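You operate a simulated robot arm through the tools that you are given. There is no shell and no other tool. Be economical: measure what you need, move in short steps, check, and stop when the job is done.

You are at the controls of a simulated two-armed robot. One attempt, no reset.

JOB
Cap the water bottle, stand it and the blue cup on the yellow tray, push the tray toward the middle.
Fine: the tray goes about 15 cm toward the middle of the folding table; leave the other cups. Set down upright: water bottle, what you pick out.

The check looks at the end state, three seconds after you hand in, the way a careful person would. Anything else that was tipped, shoved, dropped, spilled or broken makes it a failure. A push-on lid holds only when it is set on centred and level and pressed home; a screw cap is set on level and turned clockwise until tight.

ROBOT AND FRAMES
Two 7-joint arms with two-finger parallel grippers on one trunk, on a base that drives. Base frame: it is fixed to the floor where the robot stands at the start and does not move with it; the origin is under the middle of the robot, x ahead of it, y to its left, z up; the surface under the hand at the start is at about z = 740. Readings come in mm, rad, newtons and seconds.
The left shoulder is at the start at [70, 133, 1176], the right one opposite. With the tool pointing down near the work surface each hand reaches from about 100 to 620 mm from the robot's upright axis, wherever it stands, measured 20 degrees to its own side. Places, roughly: inside of the yellow tray [600, -500, 700]; orange catch lever of the folding table [1000, 200, 700]. Payload 1.57 kg a hand.
The TCP of each hand is the grasp point between the finger pads, 30 mm short of the fingertips. In the tool frame z runs along the fingers and y along their closing line. The gripper opens to 80 mm. The fingers are 17 mm wide and 12 mm thick; the gripper's body (40 by 82 mm) begins 80 mm behind the TCP.
Orientation is that of the tool frame in the base frame, as a unit quaternion [x, y, z, w]. With the fingers straight down and closing along the base's y, the tool's x points along the base's -x, its y along +y and its z along -z.

CONTROLS
- The arms move only by the tool arm_command. It takes "left_plan", "right_plan" or both (then of equal length, played together; a hand with none holds still); each is a list of rows, each a list of 7 numbers: the finger opening in mm, from 0 to 80, then the shift along the base's x, y, z in units of 100 mm (1.0 is 100 mm), then the turn, a rotation vector about the base's x, y, z in units of 45 degrees (1.0 is 45 degrees). In form: [[gripper, x, y, z, rx, ry, rz], ...]. A call has 1 to 12 rows; each row is the pose to reach, as a shift and turn from the pose commanded when the call began. A call with a number of a shift or a turn outside -1 to 1 is refused whole. Each row takes 0.2 s and may step no farther than 50 mm and 0.15 rad from the row before; otherwise, or with a gripper value out of range, the whole call is refused. A pose out of reach is approached as far as the arm can. The call stops where the force on the tool passes 40 N (or 10 N more than at its start, if that is more) or the arm is blocked; 0.2 s more then pass. Each finger travels about 153 mm/s and halts on what it meets, pressing with about 43 N; the grip force reading is that of the motor and also rises with nothing between the fingers. The clock runs only during rows and for 0.2 s after the last one: add rows that repeat a pose to give the fingers time. It gives the time, the measured TCP pose, the force on the tool (base axes), the opening and the grip force at its end, in the units of the frame above (readings bear some noise), with the torque about the TCP (base axes, N m) and any sound that the robot's microphone picked up.
- Cameras (640 x 400 px; columns grow to the right, rows downward): "scene" is now at [135.8, -24.5, 1407.3]; the picture's right is [-0.25, -0.97, 0.00], its down [-0.63, 0.16, -0.76] and it looks along [0.73, -0.19, -0.65] (base axes); focal length 279 px, centre (320, 200). "left" rides on the left gripper at [72, 6, -122] in its tool frame; the picture's right is [-0.09, 1.00, 0.00], its down [-0.84, -0.08, -0.54] and it looks along [-0.54, -0.05, 0.84] (tool axes); focal length 238 px, centre (320, 200). "right" rides on the right gripper at [72, -7, -122] in its tool frame; the picture's right is [0.09, 1.00, 0.00], its down [-0.84, 0.08, -0.54] and it looks along [-0.54, 0.05, 0.84] (tool axes); focal length 238 px, centre (320, 200). There is no depth. A picture from a camera that has moved, and an enlarged one, comes with that camera's place and axes in the base frame and with its lens. The place of the scene camera against the robot may be out by one fixed shift of up to 18 mm in any direction.
- capture(camera): a new picture of that camera. The clock stands still meanwhile.
- slide_trunk(by): slides the trunk up (or, below 0, down) by that many mm; the arms and the scene camera ride with it, the base frame stays. It gives what a move gives, with no picture.
- steer(legs): drives the robot by 1 to 6 legs, each [ahead, left, turn to the left] in mm, mm and rad, along the robot's own axes; the way and the turn of a leg run together, so that a leg with both is an arc; at most 1500 mm and 3.142 rad a leg. The arms and the cameras ride along, it lands a little off, and it stops where it bumps. It gives what a move gives.
- pan_tilt(pan, tilt): turns the head with the scene camera to pan (to the left, within 1.501 rad either way) and tilt (down, from -0.506 to 1.204), counted from straight ahead of the robot. It gives what a move gives.
- zoom(camera, box): a new picture of the part [left, top, right, bottom] of that camera's present view, enlarged. The clock stands still meanwhile.
- close_job(): hands the job in; it is judged then, once.

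Go step by step. Nothing tells you exact positions but the pictures and the camera data: compare them with the known pose of the tool, close in by small moves and look again before you grip or let go. The budget is 120 turns and 100 pictures, counting those below and the enlarged ones. Unless the task says otherwise, let go and move clear before handing in, and close with one line.

The tools are called by a JSON object that holds its "name" and its "arguments". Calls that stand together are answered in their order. arm_command: Moves the arms, as the interface text tells. Its arguments: {"type":"object","properties":{"left_plan":{"type":"array"},"right_plan":{"type":"array"}},"required":[]} The other tools are called the same way: slide_trunk (by) slides the trunk up or down; steer (legs) drives the base; pan_tilt (pan, tilt) turns the head that bears the scene camera; capture (camera) takes a picture; zoom (camera, box) takes an enlarged picture of a part of a camera's view; close_job () hands the job in.

At the start:

```text
clock: 0.0
left_position: [388.5, 20.0, 1205.2]
left_ee_rot: [0.0, 1.0, -0.001, 0.0]
left_wrist_force: [0.6, 0.4, 0.7]
left_moment: [-0.02, -0.02, -0.02]
left_finger_gap: 79.9
left_grip_force: 0.1
right_position: [397.0, -338.7, 1214.7]
right_ee_rot: [0.0, 1.0, 0.0, -0.001]
right_wrist_force: [0.4, -0.4, 0.0]
right_moment: [-0.01, 0.01, -0.02]
right_finger_gap: 80.0
right_grip_force: 0.1
trunk travel left (down, up): [-750.0, 190.0]
robot x, y, heading: [1.4, -2.0, -0.001]
head pan, tilt: [-0.251, 0.712]
```

scene: 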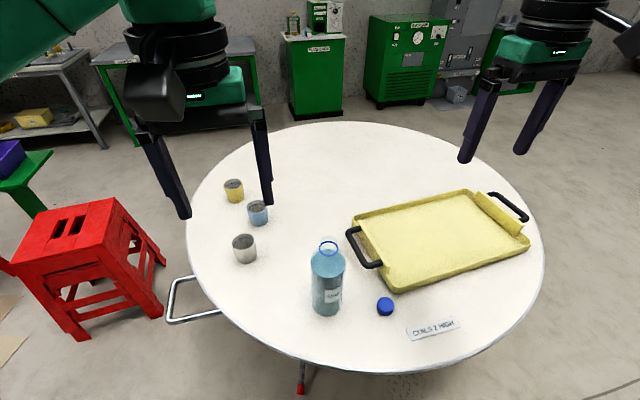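
right: 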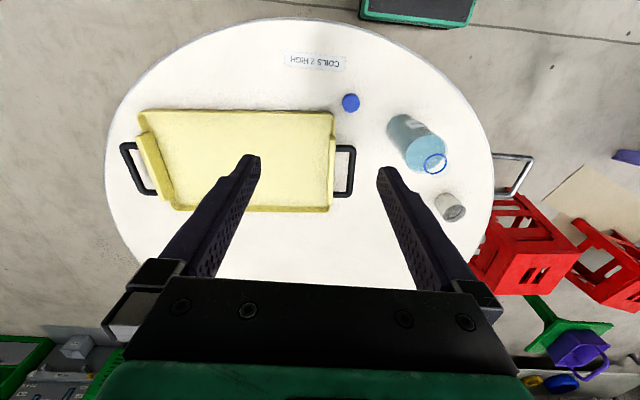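
left: 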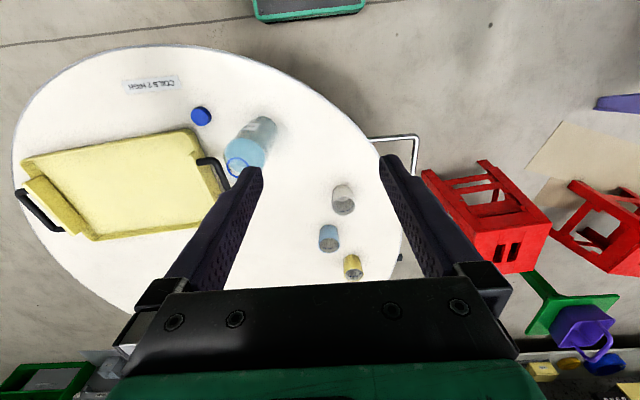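

I see the round table with the bottle around (466,-125), the cap near (443,-277), the tray around (610,-540) and three cups at the far left. I'll zoom in on the details first.

{"name": "zoom", "arguments": {"camera": "scene", "box": [290, 220, 418, 330]}}

{"name": "zoom", "arguments": {"camera": "scene", "box": [160, 160, 320, 330]}}

{"name": "zoom", "arguments": {"camera": "scene", "box": [330, 170, 550, 350]}}

```text
3.64 times, centred on (354, 275) of scene
camera zoom: at [135.8, -24.5, 1407.3], right [-0.25, -0.97, 0.0], down [-0.63, 0.16, -0.76], along [0.73, -0.19, -0.65], focal length 1015 px, centre (196, -73)
```

zoom: 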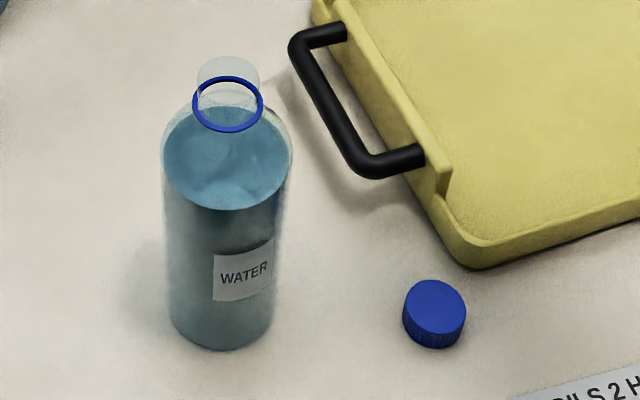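

```text
2.35 times, centred on (240, 245) of scene
camera zoom: at [135.8, -24.5, 1407.3], right [-0.25, -0.97, 0.0], down [-0.63, 0.16, -0.76], along [0.73, -0.19, -0.65], focal length 657 px, centre (508, 94)
```

zoom: 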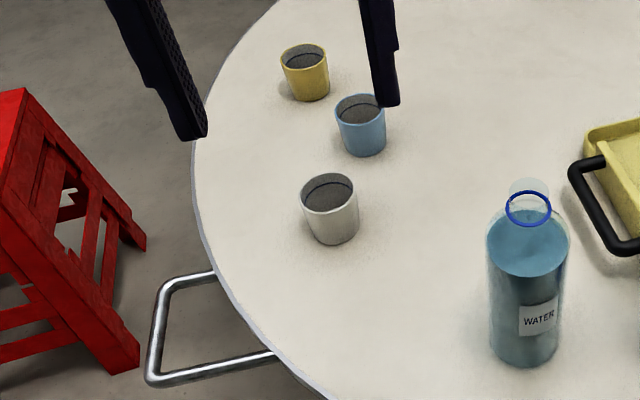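

```text
2.22 times, centred on (440, 260) of scene
camera zoom: at [135.8, -24.5, 1407.3], right [-0.25, -0.97, 0.0], down [-0.63, 0.16, -0.76], along [0.73, -0.19, -0.65], focal length 620 px, centre (53, 67)
```

zoom: 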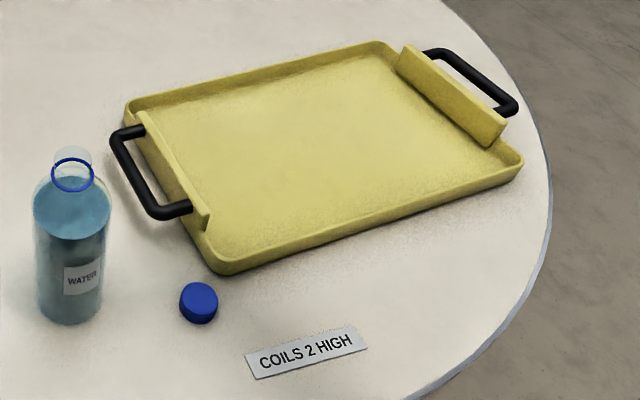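

The bottle is open with a blue neck ring, and the screw cap lies right way up beside it. Before I load the table I want to see its catch lever, so I'll back off and lower the trunk to look underneath.

{"name": "steer", "arguments": {"legs": [[-500, 0, 0]]}}

{"name": "slide_trunk", "arguments": {"by": -700}}

{"name": "pan_tilt", "arguments": {"pan": 0.0, "tilt": 0.0}}

{"name": "capture", "arguments": {"camera": "scene"}}

```text
clock: 2.9
left_position: [-108.2, 21.5, 1204.1]
left_ee_rot: [0.001, 1.0, -0.001, -0.001]
left_wrist_force: [-0.5, -0.5, -0.4]
left_moment: [-0.03, 0.05, 0.02]
left_finger_gap: 79.7
left_grip_force: 0.0
right_position: [-100.5, -337.7, 1213.6]
right_ee_rot: [0.002, 1.0, -0.001, -0.001]
right_wrist_force: [0.0, 0.1, 0.2]
right_moment: [-0.01, 0.02, 0.0]
right_finger_gap: 80.0
right_grip_force: 0.0
trunk travel left (down, up): [-750.0, 190.0]
robot x, y, heading: [-497.3, 1.2, 0.0]
head pan, tilt: [-0.251, 0.712]
```

```text
refused: -700 is not a number from -400 to 400
```

```text
clock: 4.0
left_position: [-108.4, 21.5, 1205.0]
left_ee_rot: [0.0, 1.0, -0.001, -0.001]
left_wrist_force: [0.8, 0.4, -0.6]
left_moment: [-0.01, 0.04, 0.02]
left_finger_gap: 80.1
left_grip_force: 0.0
right_position: [-101.6, -337.9, 1214.6]
right_ee_rot: [0.001, 1.0, 0.0, 0.001]
right_wrist_force: [0.6, -0.3, 0.1]
right_moment: [0.03, -0.01, 0.0]
right_finger_gap: 80.0
right_grip_force: 0.1
trunk travel left (down, up): [-750.0, 190.0]
robot x, y, heading: [-502.7, -0.0, -0.005]
head pan, tilt: [0.0, 0.0]
```

```text
93 pictures are left
camera scene: at [-353.4, -3.2, 1472.1], right [0.0, -1.0, 0.0], down [0.0, 0.0, -1.0], along [1.0, 0.0, 0.0], focal length 279 px, centre (320, 200)
```

scene: 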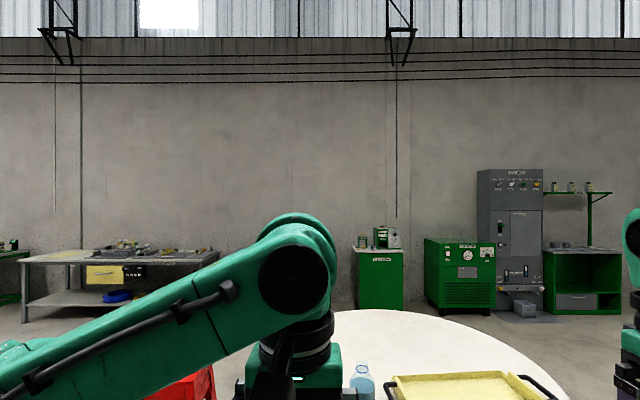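

The left arm blocks the view, so I'll turn the base left a bit and lower the trunk in two steps.

{"name": "steer", "arguments": {"legs": [[0, 0, 0.4]]}}

{"name": "slide_trunk", "arguments": {"by": -400}}

{"name": "slide_trunk", "arguments": {"by": -345}}

{"name": "pan_tilt", "arguments": {"pan": -0.4, "tilt": 0.1}}

{"name": "capture", "arguments": {"camera": "scene"}}

```text
clock: 5.6
left_position: [-147.3, 171.2, 1205.4]
left_ee_rot: [-0.198, 0.98, 0.0, 0.0]
left_wrist_force: [-0.4, -0.2, 0.2]
left_moment: [-0.01, 0.01, 0.01]
left_finger_gap: 80.2
left_grip_force: 0.0
right_position: [1.3, -157.3, 1213.2]
right_ee_rot: [-0.198, 0.98, 0.0, 0.0]
right_wrist_force: [-0.5, 0.5, 0.7]
right_moment: [-0.01, -0.01, 0.01]
right_finger_gap: 79.8
right_grip_force: 0.1
trunk travel left (down, up): [-750.0, 190.0]
robot x, y, heading: [-498.4, -0.8, 0.403]
head pan, tilt: [0.0, 0.0]
```

```text
clock: 9.4
left_position: [-148.2, 171.4, 806.2]
left_ee_rot: [-0.199, 0.98, -0.001, 0.001]
left_wrist_force: [-0.2, -0.2, 0.6]
left_moment: [0.0, 0.01, 0.0]
left_finger_gap: 80.0
left_grip_force: 0.0
right_position: [0.8, -156.0, 813.7]
right_ee_rot: [-0.197, 0.98, 0.0, 0.0]
right_wrist_force: [0.4, 0.3, 0.1]
right_moment: [0.01, 0.02, -0.04]
right_finger_gap: 79.8
right_grip_force: 0.0
trunk travel left (down, up): [-350.0, 590.0]
robot x, y, heading: [-498.8, -0.7, 0.402]
head pan, tilt: [0.0, 0.0]
```

```text
clock: 12.8
left_position: [-148.1, 171.1, 459.9]
left_ee_rot: [-0.198, 0.98, -0.001, 0.0]
left_wrist_force: [-0.6, 0.5, -0.4]
left_moment: [0.0, -0.02, -0.01]
left_finger_gap: 80.3
left_grip_force: 0.1
right_position: [0.3, -156.9, 469.7]
right_ee_rot: [-0.198, 0.98, -0.001, 0.0]
right_wrist_force: [-0.3, -0.2, 0.4]
right_moment: [0.0, 0.0, -0.01]
right_finger_gap: 80.0
right_grip_force: 0.1
trunk travel left (down, up): [-5.0, 935.0]
robot x, y, heading: [-495.5, 1.3, 0.402]
head pan, tilt: [0.0, 0.0]
```

```text
clock: 13.7
left_position: [-148.0, 171.5, 460.4]
left_ee_rot: [-0.199, 0.98, -0.001, 0.0]
left_wrist_force: [-0.3, 0.0, 1.0]
left_moment: [0.03, 0.01, 0.03]
left_finger_gap: 80.1
left_grip_force: 0.0
right_position: [0.4, -157.0, 468.7]
right_ee_rot: [-0.197, 0.98, 0.0, 0.0]
right_wrist_force: [-0.6, -0.2, -0.2]
right_moment: [0.02, -0.01, -0.02]
right_finger_gap: 80.0
right_grip_force: 0.1
trunk travel left (down, up): [-5.0, 935.0]
robot x, y, heading: [-499.9, 1.8, 0.397]
head pan, tilt: [-0.4, 0.099]
```

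```text
92 pictures are left
camera scene: at [-355.8, 16.7, 718.2], right [0.0, -1.0, 0.0], down [-0.1, 0.0, -1.0], along [1.0, 0.0, -0.1], focal length 279 px, centre (320, 200)
```

scene: 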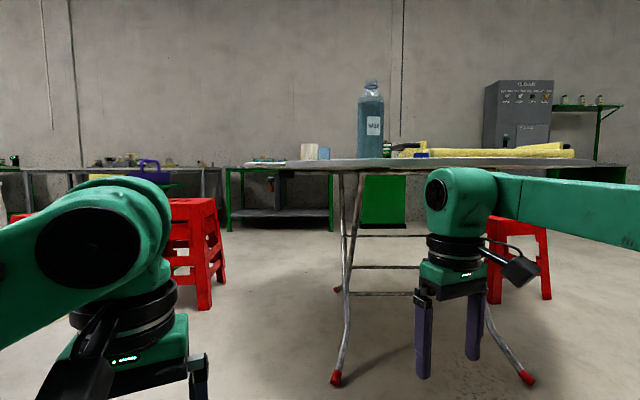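

{"name": "zoom", "arguments": {"camera": "scene", "box": [230, 130, 450, 260]}}

{"name": "zoom", "arguments": {"camera": "scene", "box": [230, 140, 330, 210]}}

```text
2.91 times, centred on (340, 195) of scene
camera zoom: at [-355.8, 16.7, 718.2], right [0.0, -1.0, 0.0], down [-0.1, 0.0, -1.0], along [1.0, 0.0, -0.1], focal length 812 px, centre (262, 214)
```

zoom: 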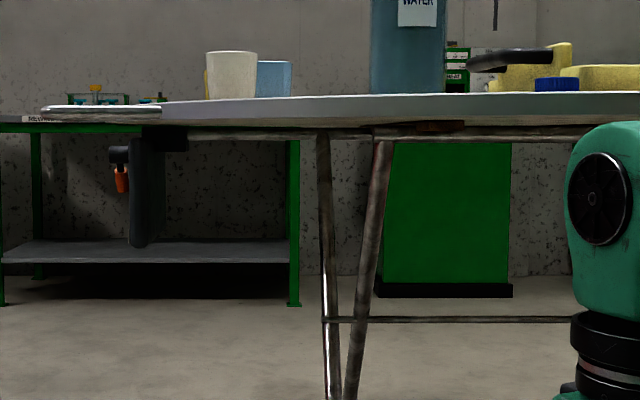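

```text
5.71 times, centred on (280, 175) of scene
camera zoom: at [-355.8, 16.7, 718.2], right [0.0, -1.0, 0.0], down [-0.1, 0.0, -1.0], along [1.0, 0.0, -0.1], focal length 1595 px, centre (549, 343)
```

zoom: 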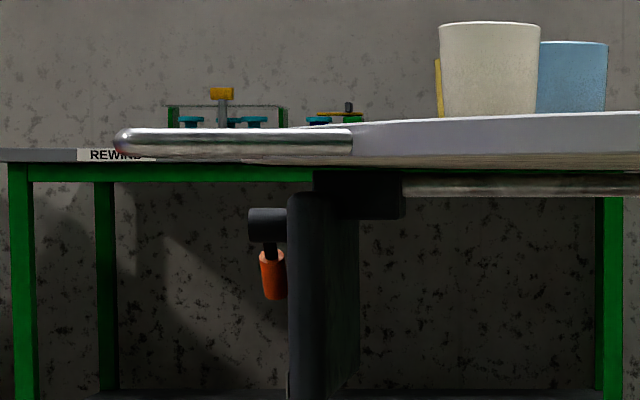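

The lever hangs down next to a dark plate at the table's left edge, and from here I can't tell whether it is shut. I'll move left for a side view.

{"name": "steer", "arguments": {"legs": [[0, 0, -0.4], [250, 800, -0.2]]}}

{"name": "pan_tilt", "arguments": {"pan": -0.3, "tilt": 0.05}}

{"name": "capture", "arguments": {"camera": "scene"}}

```text
clock: 19.3
left_position: [211.9, 704.1, 459.2]
left_ee_rot: [0.096, 0.995, -0.001, 0.0]
left_wrist_force: [-0.6, -0.3, 0.0]
left_moment: [0.02, -0.03, -0.01]
left_finger_gap: 79.9
left_grip_force: 0.0
right_position: [150.7, 349.9, 469.7]
right_ee_rot: [0.097, 0.995, 0.0, 0.0]
right_wrist_force: [-0.2, 0.3, 0.1]
right_moment: [0.01, 0.0, 0.01]
right_finger_gap: 80.1
right_grip_force: 0.0
trunk travel left (down, up): [-5.0, 935.0]
robot x, y, heading: [-169.7, 758.9, -0.198]
head pan, tilt: [-0.4, 0.099]
```

```text
clock: 19.9
left_position: [212.2, 705.0, 460.0]
left_ee_rot: [0.097, 0.995, 0.0, 0.0]
left_wrist_force: [-0.3, -0.4, 0.7]
left_moment: [0.0, -0.01, 0.02]
left_finger_gap: 79.8
left_grip_force: 0.1
right_position: [150.4, 350.6, 469.1]
right_ee_rot: [0.098, 0.995, 0.0, -0.001]
right_wrist_force: [0.2, 0.2, -0.1]
right_moment: [0.03, -0.01, -0.02]
right_finger_gap: 80.0
right_grip_force: 0.0
trunk travel left (down, up): [-5.0, 935.0]
robot x, y, heading: [-170.8, 759.0, -0.197]
head pan, tilt: [-0.3, 0.051]
```

```text
89 pictures are left
camera scene: at [-40.8, 702.4, 722.6], right [-0.48, -0.88, 0.0], down [-0.04, 0.02, -1.0], along [0.88, -0.47, -0.05], focal length 279 px, centre (320, 200)
```

scene: 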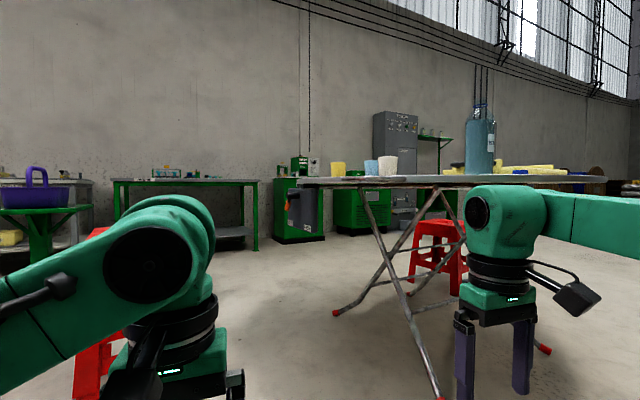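

{"name": "zoom", "arguments": {"camera": "scene", "box": [270, 160, 370, 250]}}

```text
4.44 times, centred on (320, 205) of scene
camera zoom: at [-40.8, 702.4, 722.6], right [-0.48, -0.88, 0.0], down [-0.04, 0.02, -1.0], along [0.88, -0.47, -0.05], focal length 1241 px, centre (320, 178)
```

zoom: 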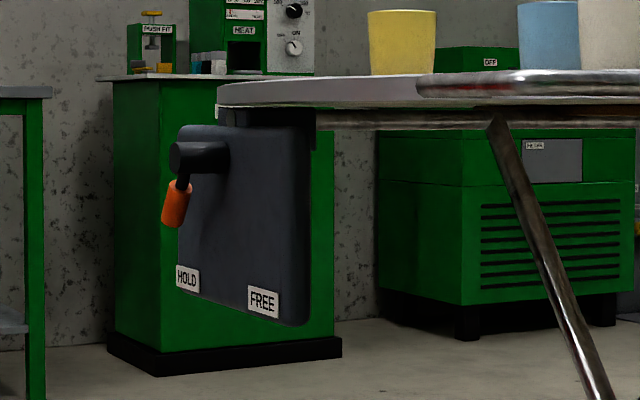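

The plate is labelled HOLD and FREE. I'll zoom in to see which one the lever points at.

{"name": "zoom", "arguments": {"camera": "scene", "box": [300, 184, 328, 236]}}

{"name": "zoom", "arguments": {"camera": "scene", "box": [278, 184, 330, 217]}}

```text
7.69 times, centred on (314, 210) of scene
camera zoom: at [-40.8, 702.4, 722.6], right [-0.48, -0.88, 0.0], down [-0.04, 0.02, -1.0], along [0.88, -0.47, -0.05], focal length 2148 px, centre (366, 123)
```

zoom: 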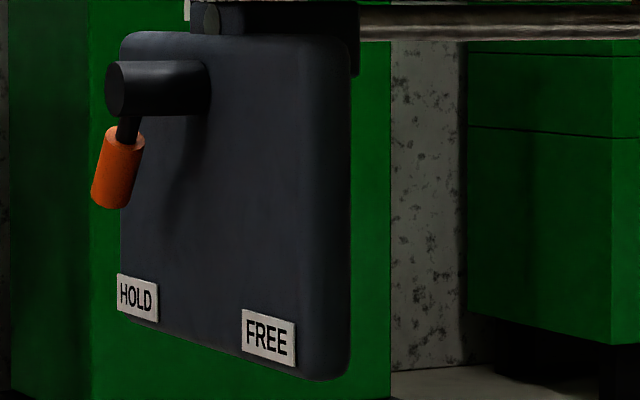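

```text
12.12 times, centred on (304, 200) of scene
camera zoom: at [-40.8, 702.4, 722.6], right [-0.48, -0.88, 0.0], down [-0.04, 0.02, -1.0], along [0.88, -0.47, -0.05], focal length 3384 px, centre (514, 194)
```

zoom: 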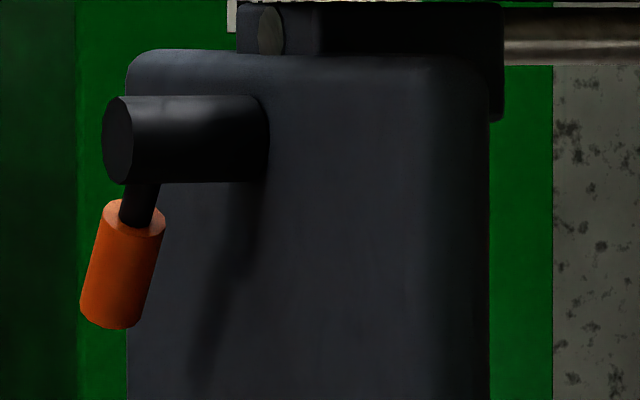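

The lever points at HOLD, so the table is locked and I'll leave it alone. Next I'll raise the trunk and look straight down at my own base to judge how much clearance I have.

{"name": "slide_trunk", "arguments": {"by": 400}}

{"name": "slide_trunk", "arguments": {"by": 345}}

{"name": "pan_tilt", "arguments": {"pan": -0.5, "tilt": 1.2}}

{"name": "capture", "arguments": {"camera": "scene"}}

{"name": "pan_tilt", "arguments": {"pan": -0.5, "tilt": 0.6}}

{"name": "capture", "arguments": {"camera": "scene"}}

```text
clock: 23.8
left_position: [212.4, 703.6, 860.2]
left_ee_rot: [0.098, 0.995, -0.001, 0.0]
left_wrist_force: [0.3, 1.0, 0.3]
left_moment: [0.04, -0.05, 0.01]
left_finger_gap: 80.1
left_grip_force: 0.1
right_position: [150.7, 350.0, 869.1]
right_ee_rot: [0.098, 0.995, 0.0, 0.0]
right_wrist_force: [-0.3, 0.5, -0.3]
right_moment: [0.0, -0.01, -0.01]
right_finger_gap: 79.8
right_grip_force: 0.0
trunk travel left (down, up): [-405.0, 535.0]
robot x, y, heading: [-171.6, 763.6, -0.2]
head pan, tilt: [-0.3, 0.051]
```

```text
clock: 27.2
left_position: [212.0, 705.8, 1205.9]
left_ee_rot: [0.096, 0.995, 0.0, 0.0]
left_wrist_force: [-0.3, -0.9, -0.6]
left_moment: [0.0, 0.0, -0.03]
left_finger_gap: 79.9
left_grip_force: 0.2
right_position: [150.7, 350.1, 1213.3]
right_ee_rot: [0.098, 0.995, 0.0, 0.0]
right_wrist_force: [0.1, -0.2, -1.3]
right_moment: [0.03, 0.0, -0.01]
right_finger_gap: 80.2
right_grip_force: 0.1
trunk travel left (down, up): [-750.0, 190.0]
robot x, y, heading: [-170.9, 756.9, -0.194]
head pan, tilt: [-0.3, 0.051]
```

```text
clock: 28.5
left_position: [211.7, 705.0, 1204.6]
left_ee_rot: [0.097, 0.995, -0.001, 0.0]
left_wrist_force: [-0.2, -0.5, 0.9]
left_moment: [-0.02, 0.01, 0.01]
left_finger_gap: 79.9
left_grip_force: 0.0
right_position: [151.2, 349.9, 1212.7]
right_ee_rot: [0.097, 0.995, 0.001, 0.0]
right_wrist_force: [0.0, -0.2, 0.2]
right_moment: [-0.04, -0.02, -0.01]
right_finger_gap: 79.8
right_grip_force: 0.1
trunk travel left (down, up): [-750.0, 190.0]
robot x, y, heading: [-174.4, 755.6, -0.195]
head pan, tilt: [-0.499, 1.201]
```

```text
85 pictures are left
camera scene: at [-77.8, 709.9, 1372.4], right [-0.64, -0.77, 0.0], down [-0.72, 0.6, -0.36], along [0.28, -0.23, -0.93], focal length 279 px, centre (320, 200)
```

scene: 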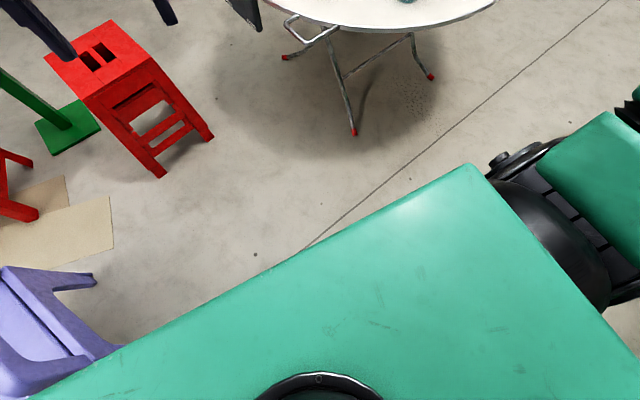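

```text
clock: 29.5
left_position: [210.7, 703.8, 1205.4]
left_ee_rot: [0.097, 0.995, -0.001, 0.0]
left_wrist_force: [1.1, 0.2, -0.5]
left_moment: [-0.03, 0.0, 0.01]
left_finger_gap: 80.0
left_grip_force: 0.0
right_position: [150.2, 349.8, 1213.2]
right_ee_rot: [0.097, 0.995, 0.0, -0.001]
right_wrist_force: [-0.1, -0.5, 0.1]
right_moment: [0.01, 0.0, -0.02]
right_finger_gap: 80.2
right_grip_force: 0.1
trunk travel left (down, up): [-750.0, 190.0]
robot x, y, heading: [-175.3, 760.5, -0.199]
head pan, tilt: [-0.499, 0.6]
```

```text
84 pictures are left
camera scene: at [-53.0, 689.2, 1416.9], right [-0.64, -0.77, 0.0], down [-0.43, 0.36, -0.82], along [0.63, -0.53, -0.57], focal length 279 px, centre (320, 200)
```

scene: 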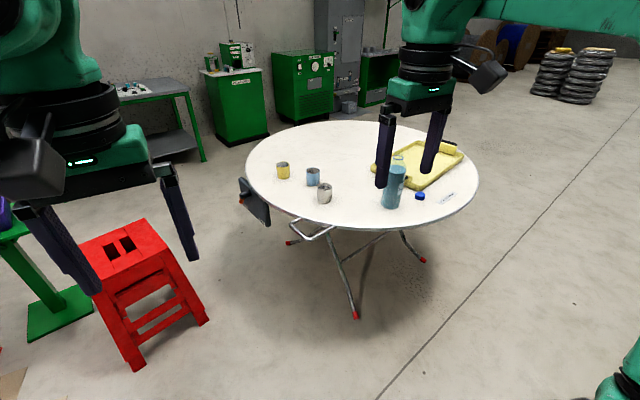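

The robot's trunk sticks out about 150 mm in front, so a modest gap to the table is safe. I'll drive to a spot facing the bottle and look again.

{"name": "steer", "arguments": {"legs": [[0, 0, 0.197], [155, -910, 0]]}}

{"name": "pan_tilt", "arguments": {"pan": -0.1, "tilt": 0.8}}

{"name": "capture", "arguments": {"camera": "scene"}}

{"name": "capture", "arguments": {"camera": "left"}}

{"name": "capture", "arguments": {"camera": "right"}}

```text
clock: 35.1
left_position: [365.3, -140.5, 1206.2]
left_ee_rot: [0.005, 1.0, -0.001, 0.0]
left_wrist_force: [-0.1, -0.3, -0.2]
left_moment: [0.0, 0.02, 0.01]
left_finger_gap: 79.9
left_grip_force: 0.0
right_position: [369.5, -499.4, 1214.0]
right_ee_rot: [0.005, 1.0, 0.001, 0.0]
right_wrist_force: [0.7, -0.5, -0.1]
right_moment: [0.0, 0.01, -0.02]
right_finger_gap: 80.1
right_grip_force: 0.0
trunk travel left (down, up): [-750.0, 190.0]
robot x, y, heading: [-22.1, -160.6, -0.006]
head pan, tilt: [-0.499, 0.6]
```

```text
clock: 36.0
left_position: [365.4, -141.1, 1204.3]
left_ee_rot: [0.005, 1.0, -0.001, 0.001]
left_wrist_force: [0.2, 0.3, 1.1]
left_moment: [-0.02, 0.01, -0.01]
left_finger_gap: 80.2
left_grip_force: 0.0
right_position: [370.2, -501.1, 1214.4]
right_ee_rot: [0.006, 1.0, 0.0, 0.0]
right_wrist_force: [0.3, -0.2, -0.3]
right_moment: [0.02, 0.03, 0.0]
right_finger_gap: 79.8
right_grip_force: 0.0
trunk travel left (down, up): [-750.0, 190.0]
robot x, y, heading: [-27.8, -157.7, -0.006]
head pan, tilt: [-0.099, 0.799]
```

```text
83 pictures are left
camera scene: at [110.1, -172.0, 1400.2], right [-0.11, -0.99, 0.0], down [-0.71, 0.08, -0.7], along [0.69, -0.08, -0.72], focal length 279 px, centre (320, 200)
```

scene: 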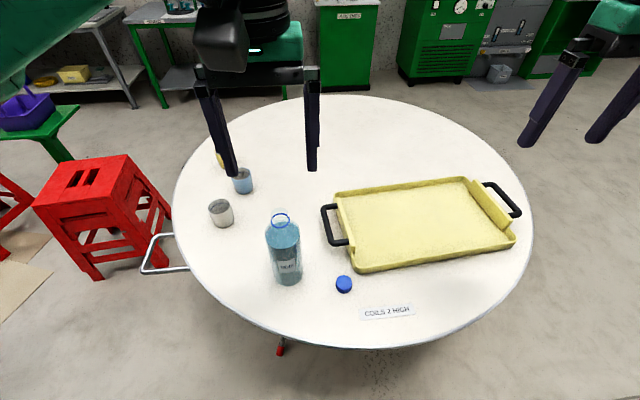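

```text
82 pictures are left
camera left: at [293.4, -134.7, 1327.4], right [0.1, 0.99, 0.0], down [0.84, -0.08, 0.54], along [0.54, -0.06, -0.84], focal length 238 px, centre (320, 200)
```

left: 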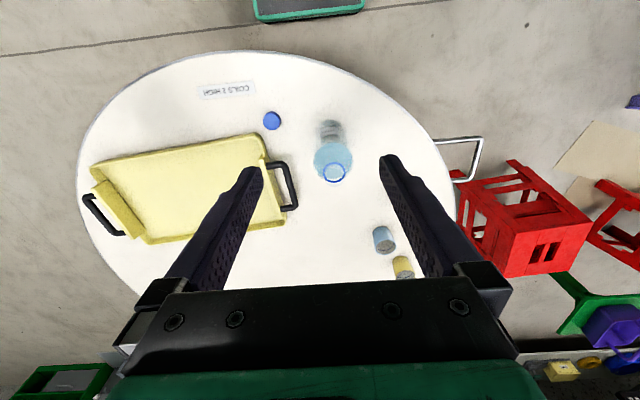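

```text
81 pictures are left
camera right: at [298.5, -507.2, 1336.4], right [-0.08, 1.0, 0.0], down [0.84, 0.07, 0.54], along [0.54, 0.04, -0.84], focal length 238 px, centre (320, 200)
```

right: 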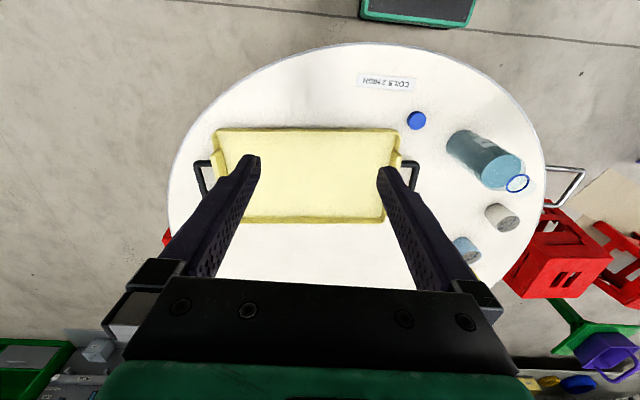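

Both wrist cameras agree: the cap is near (427,-265) and the bottle's neck ring near (479,-131, z≈954). I'll zoom in for more exact numbers.

{"name": "zoom", "arguments": {"camera": "left", "box": [250, 95, 378, 200]}}

{"name": "zoom", "arguments": {"camera": "right", "box": [400, 95, 540, 205]}}

{"name": "zoom", "arguments": {"camera": "scene", "box": [240, 195, 370, 305]}}

```text
3.81 times, centred on (314, 148) of left
camera zoom: at [293.4, -134.7, 1327.4], right [0.1, 0.99, 0.0], down [0.84, -0.08, 0.54], along [0.54, -0.06, -0.84], focal length 908 px, centre (343, 400)
```

zoom: 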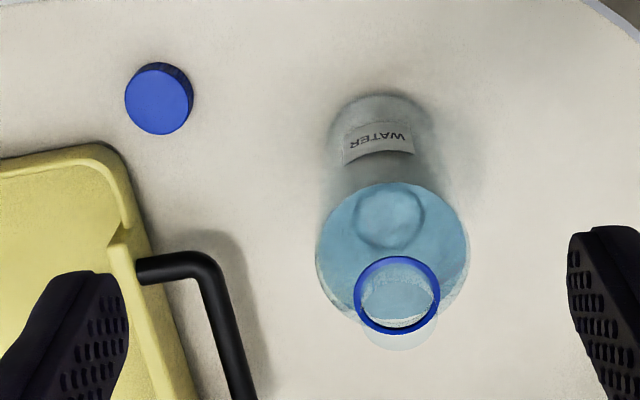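

```text
3.64 times, centred on (470, 150) of right
camera zoom: at [298.5, -507.2, 1336.4], right [-0.08, 1.0, 0.0], down [0.84, 0.07, 0.54], along [0.54, 0.04, -0.84], focal length 867 px, centre (-226, 382)
```

zoom: 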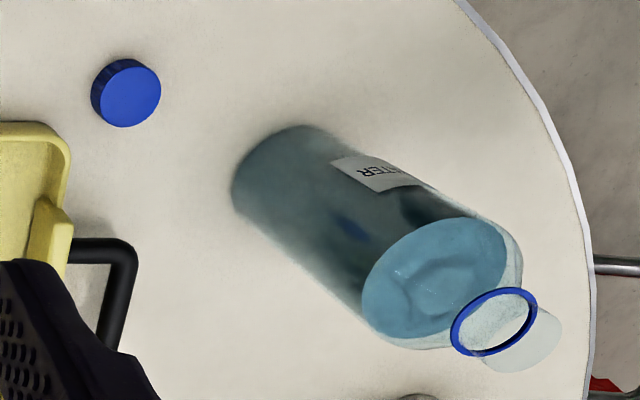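

```text
3.64 times, centred on (305, 250) of scene
camera zoom: at [110.1, -172.0, 1400.2], right [-0.11, -0.99, 0.0], down [-0.71, 0.08, -0.7], along [0.69, -0.08, -0.72], focal length 1015 px, centre (374, 18)
```

zoom: 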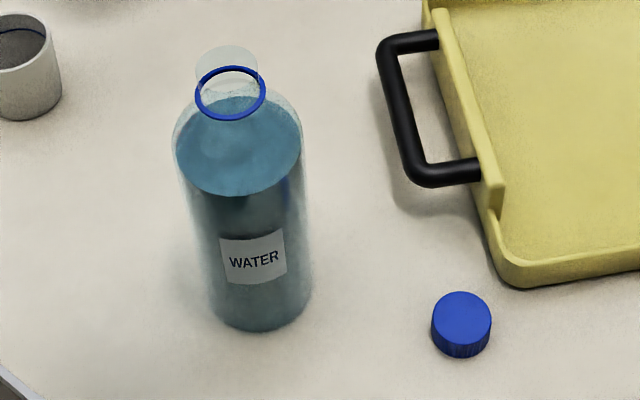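

The bottle is about 75 mm wide with its axis near (478.5,-131.4) and its mouth at z≈975. The cap is 40 mm wide at (427,-265.3), top z≈762. The left hand will hold the bottle from the front, nearly level, so I'm tilting it now and lowering both hands.

{"name": "arm_command", "arguments": {"left_plan": [[80, 0, 0.02, -0.2, 0, -0.156, 0], [80, 0, 0.04, -0.4, 0, -0.311, 0], [80, 0, 0.06, -0.6, 0, -0.467, 0], [80, 0, 0.08, -0.8, 0, -0.622, 0], [80, 0, 0.1, -1.0, 0, -0.778, 0]], "right_plan": [[80, 0.1, 0.2, -0.2, 0, 0, 0], [80, 0.2, 0.4, -0.4, 0, 0, 0], [80, 0.35, 0.6, -0.6, 0, 0, 0], [80, 0.5, 0.8, -0.8, 0, 0, 0], [80, 0.57, 1.0, -1.0, 0, 0, 0]]}}

{"name": "arm_command", "arguments": {"left_plan": [[80, 0, 0, -0.2, 0, -0.156, 0], [80, 0, 0, -0.4, 0, -0.311, 0], [80, 0, 0, -0.6, 0, -0.467, 0], [80, 0, 0, -0.8, 0, -0.622, 0], [80, 0, 0, -1.0, 0, -0.778, 0]], "right_plan": [[80, 0, 0.1, -0.2, 0, 0, 0], [80, 0, 0.2, -0.4, 0, 0, 0], [80, 0, 0.3, -0.6, 0, 0, 0], [80, 0, 0.4, -0.8, 0, 0, 0], [80, 0, 0.5, -1.0, 0, 0, 0]]}}

```text
clock: 37.2
left_position: [363.6, -131.9, 1105.3]
left_ee_rot: [0.005, 0.953, -0.001, 0.302]
left_wrist_force: [-0.1, -0.5, 0.5]
left_moment: [0.01, 0.02, 0.01]
left_finger_gap: 80.2
left_grip_force: 0.1
right_position: [427.0, -485.4, 1110.4]
right_ee_rot: [-0.005, 1.0, 0.009, 0.0]
right_wrist_force: [-0.2, 0.3, -0.9]
right_moment: [0.02, 0.02, 0.0]
right_finger_gap: 80.0
right_grip_force: 0.0
right hand out of reach, approached as far as the arm can: row 1, 2, 3, 4, 5
trunk travel left (down, up): [-750.0, 190.0]
robot x, y, heading: [-25.1, -159.8, -0.007]
head pan, tilt: [-0.099, 0.799]
```

```text
clock: 38.4
left_position: [363.3, -128.5, 1004.3]
left_ee_rot: [0.005, 0.819, 0.001, 0.574]
left_wrist_force: [0.8, 0.0, -0.4]
left_moment: [0.02, 0.03, -0.03]
left_finger_gap: 79.9
left_grip_force: 0.1
left hand out of reach, approached as far as the arm can: row 1, 2, 3
right_position: [430.8, -485.9, 1016.8]
right_ee_rot: [0.001, 1.0, 0.005, -0.001]
right_wrist_force: [-0.5, 0.2, -0.1]
right_moment: [-0.02, -0.01, 0.03]
right_finger_gap: 80.0
right_grip_force: 0.1
right hand out of reach, approached as far as the arm can: row 1, 2, 3, 4, 5
trunk travel left (down, up): [-750.0, 190.0]
robot x, y, heading: [-23.4, -160.5, -0.007]
head pan, tilt: [-0.099, 0.799]
```

The right hand lags in y at this height, possibly a joint limit. I'll lower both hands further and see if it clears.

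{"name": "arm_command", "arguments": {"left_plan": [[80, 0, 0, -0.2, 0, 0, 0], [80, 0, 0, -0.4, 0, 0, 0], [80, 0, 0, -0.6, 0, 0, 0], [80, 0, 0, -0.8, 0, 0, 0], [80, 0, 0, -1.0, 0, 0, 0]], "right_plan": [[80, 0, 0, -0.2, 0, 0, 0], [80, 0, 0, -0.4, 0, 0, 0], [80, 0, 0, -0.6, 0, 0, 0], [80, 0, 0, -0.8, 0, 0, 0], [80, 0, 0, -1.0, 0, 0, 0]]}}

{"name": "capture", "arguments": {"camera": "scene"}}

```text
clock: 39.6
left_position: [366.0, -128.8, 905.6]
left_ee_rot: [0.004, 0.819, 0.003, 0.573]
left_wrist_force: [-0.6, 0.2, -0.9]
left_moment: [0.0, -0.04, 0.02]
left_finger_gap: 79.8
left_grip_force: 0.1
right_position: [431.9, -484.0, 914.9]
right_ee_rot: [0.004, 1.0, 0.002, 0.0]
right_wrist_force: [-0.8, 0.6, -0.1]
right_moment: [0.02, -0.01, -0.03]
right_finger_gap: 79.9
right_grip_force: 0.1
right hand out of reach, approached as far as the arm can: row 1
trunk travel left (down, up): [-750.0, 190.0]
robot x, y, heading: [-21.9, -158.8, -0.005]
head pan, tilt: [-0.099, 0.799]
```

```text
77 pictures are left
camera scene: at [110.3, -171.8, 1400.1], right [-0.11, -0.99, 0.0], down [-0.71, 0.08, -0.7], along [0.69, -0.08, -0.72], focal length 279 px, centre (320, 200)
```

scene: 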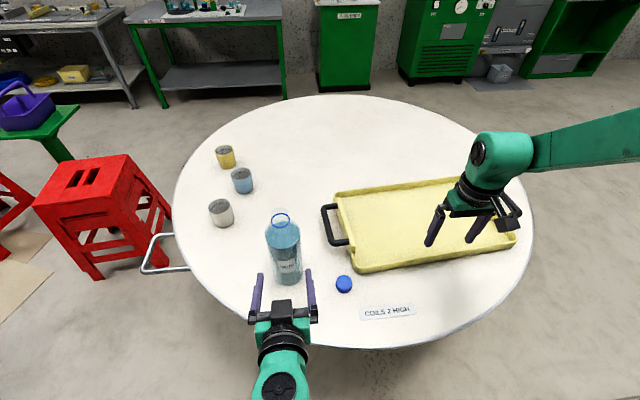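

Left hand is lined up in front of the bottle. Now I'll try moving the right hand left toward the cap at this lower height.

{"name": "arm_command", "arguments": {"right_plan": [[80, 0, 0.25, 0, 0, 0, 0], [80, 0, 0.5, 0, 0, 0, 0], [80, 0, 0.75, 0, 0, 0, 0], [80, 0, 1.0, 0, 0, 0, 0]]}}

{"name": "arm_command", "arguments": {"right_plan": [[80, 0, 0.25, 0, 0, 0, 0], [80, 0, 0.5, 0, 0, 0, 0], [80, 0, 0.75, 0, 0, 0, 0], [80, 0, 1.0, 0, 0, 0, 0]]}}

```text
clock: 40.6
left_position: [364.9, -129.9, 905.1]
left_ee_rot: [0.004, 0.819, 0.002, 0.574]
left_wrist_force: [0.4, -1.4, -0.2]
left_moment: [0.0, -0.01, 0.01]
left_finger_gap: 80.0
left_grip_force: 0.1
right_position: [431.1, -484.5, 913.9]
right_ee_rot: [0.005, 1.0, 0.002, -0.001]
right_wrist_force: [0.1, -0.4, -0.5]
right_moment: [0.01, 0.0, 0.01]
right_finger_gap: 80.2
right_grip_force: 0.1
right hand out of reach, approached as far as the arm can: row 1, 2, 3, 4
trunk travel left (down, up): [-750.0, 190.0]
robot x, y, heading: [-25.6, -158.2, -0.014]
head pan, tilt: [-0.099, 0.799]
```

```text
clock: 41.6
left_position: [365.3, -130.1, 906.1]
left_ee_rot: [0.005, 0.819, 0.002, 0.574]
left_wrist_force: [0.7, -0.2, 0.5]
left_moment: [0.02, 0.01, -0.03]
left_finger_gap: 79.7
left_grip_force: 0.1
right_position: [431.8, -484.5, 916.4]
right_ee_rot: [0.004, 1.0, 0.002, -0.001]
right_wrist_force: [0.0, 0.2, 0.4]
right_moment: [-0.02, 0.03, 0.0]
right_finger_gap: 80.2
right_grip_force: 0.1
right hand out of reach, approached as far as the arm can: row 1, 2, 3, 4
trunk travel left (down, up): [-750.0, 190.0]
robot x, y, heading: [-25.0, -158.0, -0.012]
head pan, tilt: [-0.099, 0.799]
```

The right arm is stuck at a joint limit. I'll yaw the hand counter-clockwise while moving left, since the round cap doesn't care about yaw.

{"name": "arm_command", "arguments": {"right_plan": [[80, 0, 0.2, 0, 0, 0, 0.18], [80, 0, 0.4, 0, 0, 0, 0.36], [80, 0, 0.6, 0, 0, 0, 0.54], [80, 0, 0.8, 0, 0, 0, 0.72], [80, 0, 1.0, 0, 0, 0, 0.9]]}}

```text
clock: 42.8
left_position: [365.1, -128.5, 905.8]
left_ee_rot: [0.004, 0.819, 0.003, 0.573]
left_wrist_force: [0.1, 0.6, 0.5]
left_moment: [-0.01, 0.03, -0.03]
left_finger_gap: 80.0
left_grip_force: 0.1
right_position: [428.4, -385.9, 917.9]
right_ee_rot: [-0.343, 0.939, 0.0, 0.001]
right_wrist_force: [0.4, 0.0, 0.5]
right_moment: [-0.03, -0.01, 0.01]
right_finger_gap: 79.9
right_grip_force: 0.1
trunk travel left (down, up): [-750.0, 190.0]
robot x, y, heading: [-21.8, -159.1, -0.015]
head pan, tilt: [-0.099, 0.799]
```

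That freed it. I'll carry on to above the cap, with the yaw near 85° so the fingers clear the tray corner and leave room for clockwise turns.

{"name": "arm_command", "arguments": {"right_plan": [[80, 0, 0.17, -0.1, 0, 0, 0.167], [80, 0, 0.34, -0.2, 0, 0, 0.334], [80, 0, 0.51, -0.3, 0, 0, 0.5], [80, 0, 0.68, -0.4, 0, 0, 0.667], [80, 0, 0.85, -0.5, 0, 0, 0.834], [80, 0, 1.0, -0.5, 0, 0, 1.0]]}}

{"name": "arm_command", "arguments": {"right_plan": [[70, -0.01, 0.1, 0, 0, 0, 0], [60, -0.01, 0.206, 0, 0, 0, 0], [60, -0.01, 0.206, 0, 0, 0, 0]]}}

{"name": "capture", "arguments": {"camera": "right"}}

{"name": "capture", "arguments": {"camera": "left"}}

```text
clock: 44.2
left_position: [365.4, -129.2, 906.0]
left_ee_rot: [0.004, 0.819, 0.002, 0.573]
left_wrist_force: [-0.7, 1.2, -0.6]
left_moment: [0.01, 0.01, 0.02]
left_finger_gap: 79.8
left_grip_force: 0.1
right_position: [413.7, -301.1, 880.2]
right_ee_rot: [-0.676, 0.737, -0.001, 0.002]
right_wrist_force: [-0.1, 0.8, 0.3]
right_moment: [0.0, 0.0, 0.01]
right_finger_gap: 80.0
right_grip_force: 0.1
right hand out of reach, approached as far as the arm can: row 5, 6
trunk travel left (down, up): [-750.0, 190.0]
robot x, y, heading: [-24.0, -157.2, -0.011]
head pan, tilt: [-0.099, 0.799]
```

```text
clock: 45.0
left_position: [365.4, -130.1, 905.5]
left_ee_rot: [0.004, 0.819, 0.002, 0.574]
left_wrist_force: [-0.1, -0.4, 0.7]
left_moment: [-0.01, -0.03, -0.02]
left_finger_gap: 80.1
left_grip_force: 0.1
right_position: [406.7, -288.8, 888.1]
right_ee_rot: [-0.675, 0.738, 0.0, 0.001]
right_wrist_force: [0.1, -0.2, 0.2]
right_moment: [0.0, -0.01, 0.02]
right_finger_gap: 60.1
right_grip_force: 0.0
right hand out of reach, approached as far as the arm can: row 1, 2, 3
trunk travel left (down, up): [-750.0, 190.0]
robot x, y, heading: [-24.1, -160.1, -0.01]
head pan, tilt: [-0.099, 0.799]
```

```text
76 pictures are left
camera right: at [406.6, -361.1, 1010.8], right [-1.0, 0.0, 0.0], down [0.0, 0.84, 0.54], along [0.0, 0.54, -0.84], focal length 238 px, centre (320, 200)
```

right: 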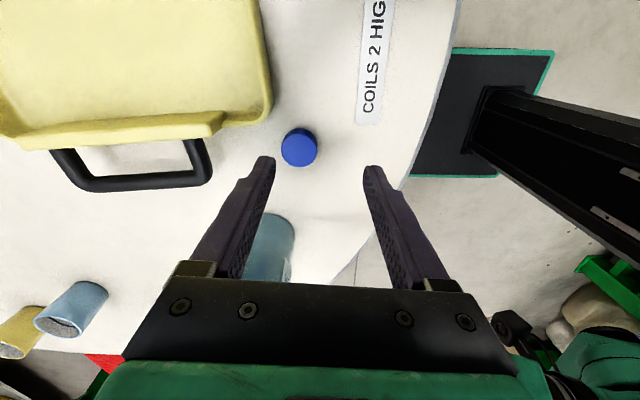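

```text
75 pictures are left
camera left: at [226.0, -123.1, 880.2], right [0.04, 0.99, 0.1], down [-0.22, -0.08, 0.97], along [0.97, -0.06, 0.22], focal length 238 px, centre (320, 200)
```

left: 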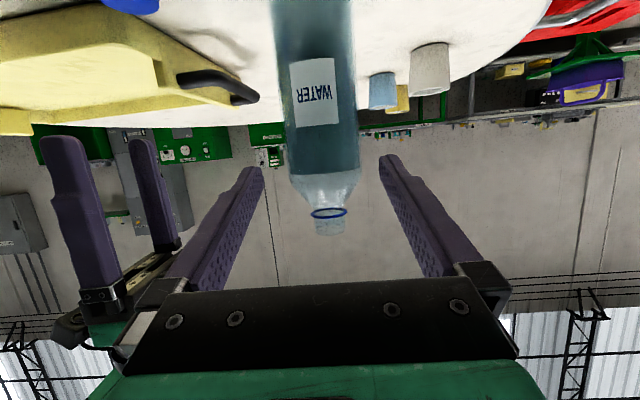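

The hand stopped short at (407,-289), perhaps because I've yawed too far now. I'll back the yaw off by about 30° and move toward the cap again.

{"name": "arm_command", "arguments": {"right_plan": [[60, 0.05, 0.05, 0, 0, 0, -0.18], [60, 0.1, 0.12, 0, 0, 0, -0.36], [60, 0.15, 0.18, 0, 0, 0, -0.54], [60, 0.2, 0.235, 0, 0, 0, -0.7], [60, 0.2, 0.235, 0, 0, 0, -0.7]]}}

```text
clock: 46.2
left_position: [364.3, -129.9, 904.3]
left_ee_rot: [0.005, 0.819, 0.002, 0.573]
left_wrist_force: [-0.7, -0.1, 0.3]
left_moment: [0.02, -0.01, 0.01]
left_finger_gap: 80.0
left_grip_force: 0.1
right_position: [412.0, -283.7, 902.0]
right_ee_rot: [-0.448, 0.894, 0.0, 0.001]
right_wrist_force: [0.2, 0.4, -0.5]
right_moment: [0.04, -0.01, 0.0]
right_finger_gap: 59.9
right_grip_force: 0.0
right hand out of reach, approached as far as the arm can: row 1, 2, 3, 4, 5
trunk travel left (down, up): [-750.0, 190.0]
robot x, y, heading: [-22.3, -154.6, -0.013]
head pan, tilt: [-0.099, 0.799]
```

{"name": "capture", "arguments": {"camera": "scene"}}

```text
74 pictures are left
camera scene: at [110.1, -171.7, 1400.1], right [-0.11, -0.99, 0.0], down [-0.71, 0.08, -0.7], along [0.69, -0.08, -0.72], focal length 279 px, centre (320, 200)
```

scene: 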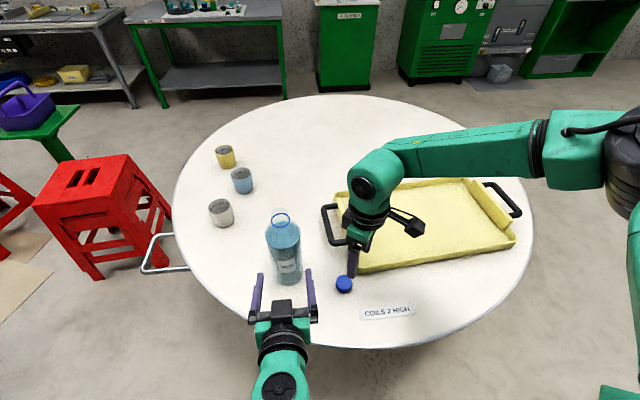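

The right arm's elbow is swung far out to the right, so it can't work this far left. I'll pull the right hand aside, then move the base left so the bottle and cap sit on the right hand's natural side.

{"name": "arm_command", "arguments": {"right_plan": [[60, 0, -0.3, 0.2, 0, 0, 0], [60, 0, -0.6, 0.2, 0, 0, 0], [60, 0, -0.9, 0.2, 0, 0, 0], [60, 0, -1.0, 0.2, 0, 0, 0]]}}

{"name": "arm_command", "arguments": {"right_plan": [[60, 0, -0.3, 0.2, 0, 0, 0], [60, 0, -0.6, 0.2, 0, 0, 0]]}}

{"name": "steer", "arguments": {"legs": [[0, 228, 0.01]]}}

```text
clock: 47.2
left_position: [363.2, -130.0, 904.8]
left_ee_rot: [0.004, 0.82, 0.002, 0.573]
left_wrist_force: [0.5, 0.7, 0.1]
left_moment: [-0.02, 0.0, 0.02]
left_finger_gap: 80.1
left_grip_force: 0.1
right_position: [411.2, -383.8, 921.0]
right_ee_rot: [-0.449, 0.894, 0.001, 0.0]
right_wrist_force: [0.4, -0.1, 0.3]
right_moment: [0.01, -0.01, 0.01]
right_finger_gap: 60.0
right_grip_force: 0.2
trunk travel left (down, up): [-750.0, 190.0]
robot x, y, heading: [-22.6, -158.4, -0.006]
head pan, tilt: [-0.099, 0.799]
```

```text
clock: 47.8
left_position: [364.8, -129.2, 906.6]
left_ee_rot: [0.004, 0.819, 0.003, 0.574]
left_wrist_force: [0.3, -0.4, -0.9]
left_moment: [-0.03, -0.04, 0.02]
left_finger_gap: 80.2
left_grip_force: 0.1
right_position: [410.9, -445.0, 940.6]
right_ee_rot: [-0.45, 0.893, 0.0, 0.0]
right_wrist_force: [0.5, 0.1, 0.1]
right_moment: [0.02, 0.0, -0.03]
right_finger_gap: 60.0
right_grip_force: 0.0
trunk travel left (down, up): [-750.0, 190.0]
robot x, y, heading: [-22.1, -159.0, -0.013]
head pan, tilt: [-0.099, 0.799]
```

```text
clock: 49.5
left_position: [365.2, 103.5, 906.1]
left_ee_rot: [0.0, 0.819, 0.005, 0.574]
left_wrist_force: [1.1, 0.1, -0.9]
left_moment: [0.02, -0.01, 0.01]
left_finger_gap: 79.9
left_grip_force: 0.1
right_position: [415.9, -212.6, 940.7]
right_ee_rot: [-0.454, 0.891, 0.0, -0.001]
right_wrist_force: [-0.3, 0.5, 0.5]
right_moment: [0.01, 0.0, 0.0]
right_finger_gap: 60.0
right_grip_force: 0.0
trunk travel left (down, up): [-750.0, 190.0]
robot x, y, heading: [-19.4, 70.9, 0.001]
head pan, tilt: [-0.099, 0.799]
```

Now the right hand goes above the cap while the left hand turns toward the bottle from the front-left.

{"name": "arm_command", "arguments": {"left_plan": [[80, 0, -0.15, 0, 0, 0, -0.18], [80, 0, -0.3, 0, 0, 0, -0.36], [80, 0, -0.45, 0, 0, 0, -0.54], [80, 0, -0.6, 0, 0, 0, -0.72], [80, 0, -0.75, 0, 0, 0, -0.889]], "right_plan": [[60, 0, -0.25, 0, 0, 0, 0], [60, 0.05, -0.53, 0, 0, 0, 0], [60, 0.11, -0.53, -0.2, 0, 0, 0], [60, 0.11, -0.53, -0.4, 0, 0, 0], [60, 0.11, -0.53, -0.6, 0, 0, 0]]}}

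{"name": "capture", "arguments": {"camera": "right"}}

{"name": "capture", "arguments": {"camera": "scene"}}

```text
clock: 50.7
left_position: [367.6, 28.3, 906.3]
left_ee_rot: [0.281, 0.769, -0.193, 0.54]
left_wrist_force: [0.9, 0.3, -0.1]
left_moment: [0.0, -0.01, -0.03]
left_finger_gap: 79.9
left_grip_force: 0.1
right_position: [425.4, -265.1, 880.2]
right_ee_rot: [-0.453, 0.891, 0.0, 0.0]
right_wrist_force: [0.5, -0.6, -0.7]
right_moment: [0.02, 0.02, 0.03]
right_finger_gap: 60.0
right_grip_force: 0.0
trunk travel left (down, up): [-750.0, 190.0]
robot x, y, heading: [-22.4, 68.7, -0.005]
head pan, tilt: [-0.099, 0.799]
```

```text
73 pictures are left
camera right: at [388.7, -326.9, 1003.4], right [-0.86, 0.51, 0.0], down [0.43, 0.72, 0.54], along [0.28, 0.47, -0.84], focal length 238 px, centre (320, 200)
```

right: 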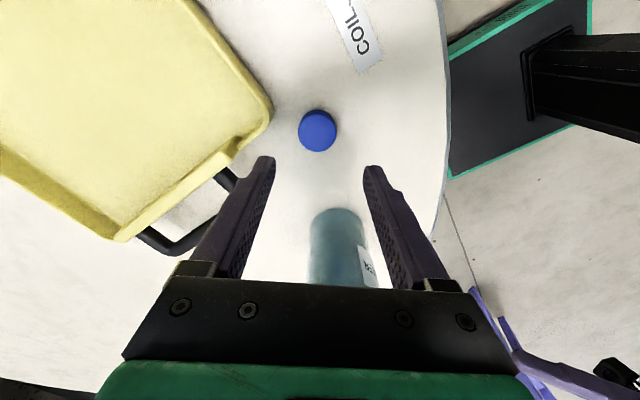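

```text
72 pictures are left
camera scene: at [112.6, 58.9, 1400.0], right [-0.1, -0.99, 0.0], down [-0.71, 0.07, -0.7], along [0.69, -0.07, -0.72], focal length 279 px, centre (320, 200)
```

scene: 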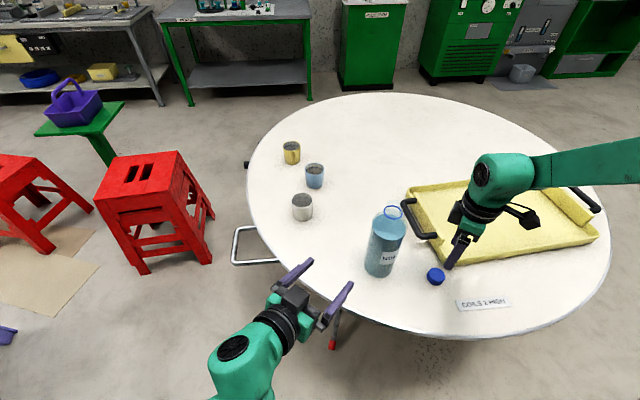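

The right hand is centred over the cap. I'll lower it and close on the cap, while the left hand moves to its standoff beside the bottle.

{"name": "arm_command", "arguments": {"left_plan": [[80, 0, -0.15, 0, 0, 0, 0], [80, 0.1, -0.3, -0.1, 0, 0, 0], [80, 0.15, -0.5, -0.2, 0, 0, 0], [80, 0.2, -0.7, -0.4, 0, 0, 0], [80, 0.25, -0.8, -0.6, 0, 0, 0], [80, 0.25, -0.8, -0.7, 0, 0, 0], [80, 0.25, -0.8, -0.7, 0, 0, 0]], "right_plan": [[60, 0.01, 0, -0.2, 0, 0, 0], [60, 0.01, 0, -0.4, 0, 0, 0], [60, 0.01, 0, -0.6, 0, 0, 0], [60, 0.01, 0, -0.8, 0, 0, 0], [60, 0.01, 0, -0.92, 0, 0, 0], [60, 0.01, 0, -1.0, 0, 0, 0], [60, 0.01, 0, -1.0, 0, 0, 0]]}}

{"name": "capture", "arguments": {"camera": "right"}}

{"name": "capture", "arguments": {"camera": "left"}}

```text
clock: 52.3
left_position: [391.9, -51.3, 835.3]
left_ee_rot: [0.281, 0.77, -0.192, 0.54]
left_wrist_force: [0.1, -0.1, 0.6]
left_moment: [0.03, -0.02, -0.02]
left_finger_gap: 79.8
left_grip_force: 0.1
right_position: [421.5, -265.0, 788.8]
right_ee_rot: [-0.453, 0.891, 0.0, 0.0]
right_wrist_force: [0.4, -0.5, -1.3]
right_moment: [0.02, -0.02, 0.01]
right_finger_gap: 60.2
right_grip_force: 0.0
right hand out of reach, approached as far as the arm can: row 5, 6, 7
trunk travel left (down, up): [-750.0, 190.0]
robot x, y, heading: [-20.8, 72.6, -0.001]
head pan, tilt: [-0.099, 0.799]
```

```text
71 pictures are left
camera right: at [383.5, -326.3, 911.9], right [-0.86, 0.51, 0.0], down [0.43, 0.72, 0.54], along [0.28, 0.47, -0.84], focal length 238 px, centre (320, 200)
```

right: 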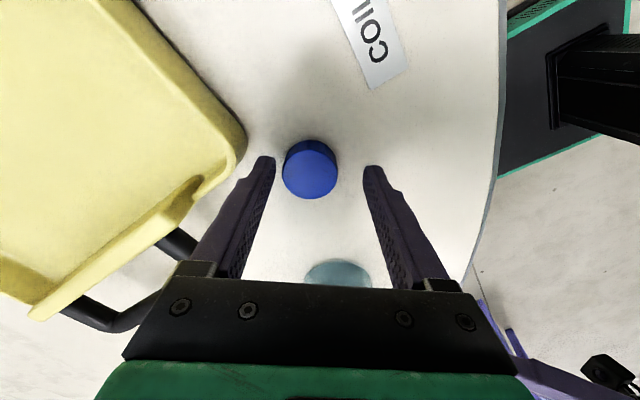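

```text
70 pictures are left
camera left: at [289.0, 41.6, 809.4], right [0.66, 0.75, 0.09], down [-0.23, 0.08, 0.97], along [0.72, -0.66, 0.22], focal length 238 px, centre (320, 200)
```

left: 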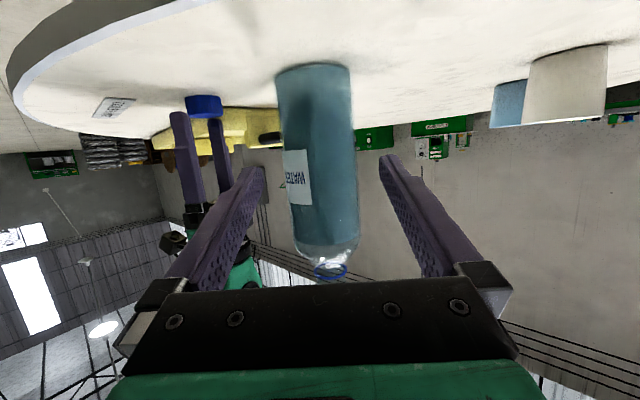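

The right hand runs out of reach just above the cap. I'll raise both hands 100 mm and lower the trunk 100 mm, so the shoulders sit lower over the same points.

{"name": "arm_command", "arguments": {"left_plan": [[80, 0, 0, 0.3, 0, 0, 0], [80, 0, 0, 0.6, 0, 0, 0], [80, 0, 0, 1.0, 0, 0, 0]], "right_plan": [[60, 0, 0, 0.3, 0, 0, 0], [60, 0, 0, 0.6, 0, 0, 0], [60, 0.05, 0, 1.0, 0, 0, 0]]}}

{"name": "slide_trunk", "arguments": {"by": -100}}

```text
clock: 53.1
left_position: [389.2, -51.2, 936.3]
left_ee_rot: [0.281, 0.77, -0.191, 0.54]
left_wrist_force: [0.5, 0.2, -0.4]
left_moment: [-0.02, 0.06, -0.03]
left_finger_gap: 79.9
left_grip_force: 0.1
right_position: [425.2, -263.3, 889.7]
right_ee_rot: [-0.454, 0.891, 0.0, 0.0]
right_wrist_force: [-0.4, 0.7, 0.2]
right_moment: [0.02, 0.04, 0.02]
right_finger_gap: 60.2
right_grip_force: 0.0
trunk travel left (down, up): [-750.0, 190.0]
robot x, y, heading: [-25.2, 70.6, -0.003]
head pan, tilt: [-0.099, 0.799]
```

```text
clock: 54.5
left_position: [391.3, -50.8, 835.2]
left_ee_rot: [0.28, 0.77, -0.191, 0.541]
left_wrist_force: [0.5, 0.1, -0.5]
left_moment: [0.0, -0.04, -0.01]
left_finger_gap: 80.2
left_grip_force: 0.0
right_position: [425.6, -262.2, 788.6]
right_ee_rot: [-0.453, 0.891, 0.0, 0.0]
right_wrist_force: [0.2, 0.1, 0.3]
right_moment: [0.02, 0.02, 0.0]
right_finger_gap: 60.2
right_grip_force: 0.0
trunk travel left (down, up): [-650.0, 290.0]
robot x, y, heading: [-21.2, 71.9, -0.002]
head pan, tilt: [-0.099, 0.799]
```

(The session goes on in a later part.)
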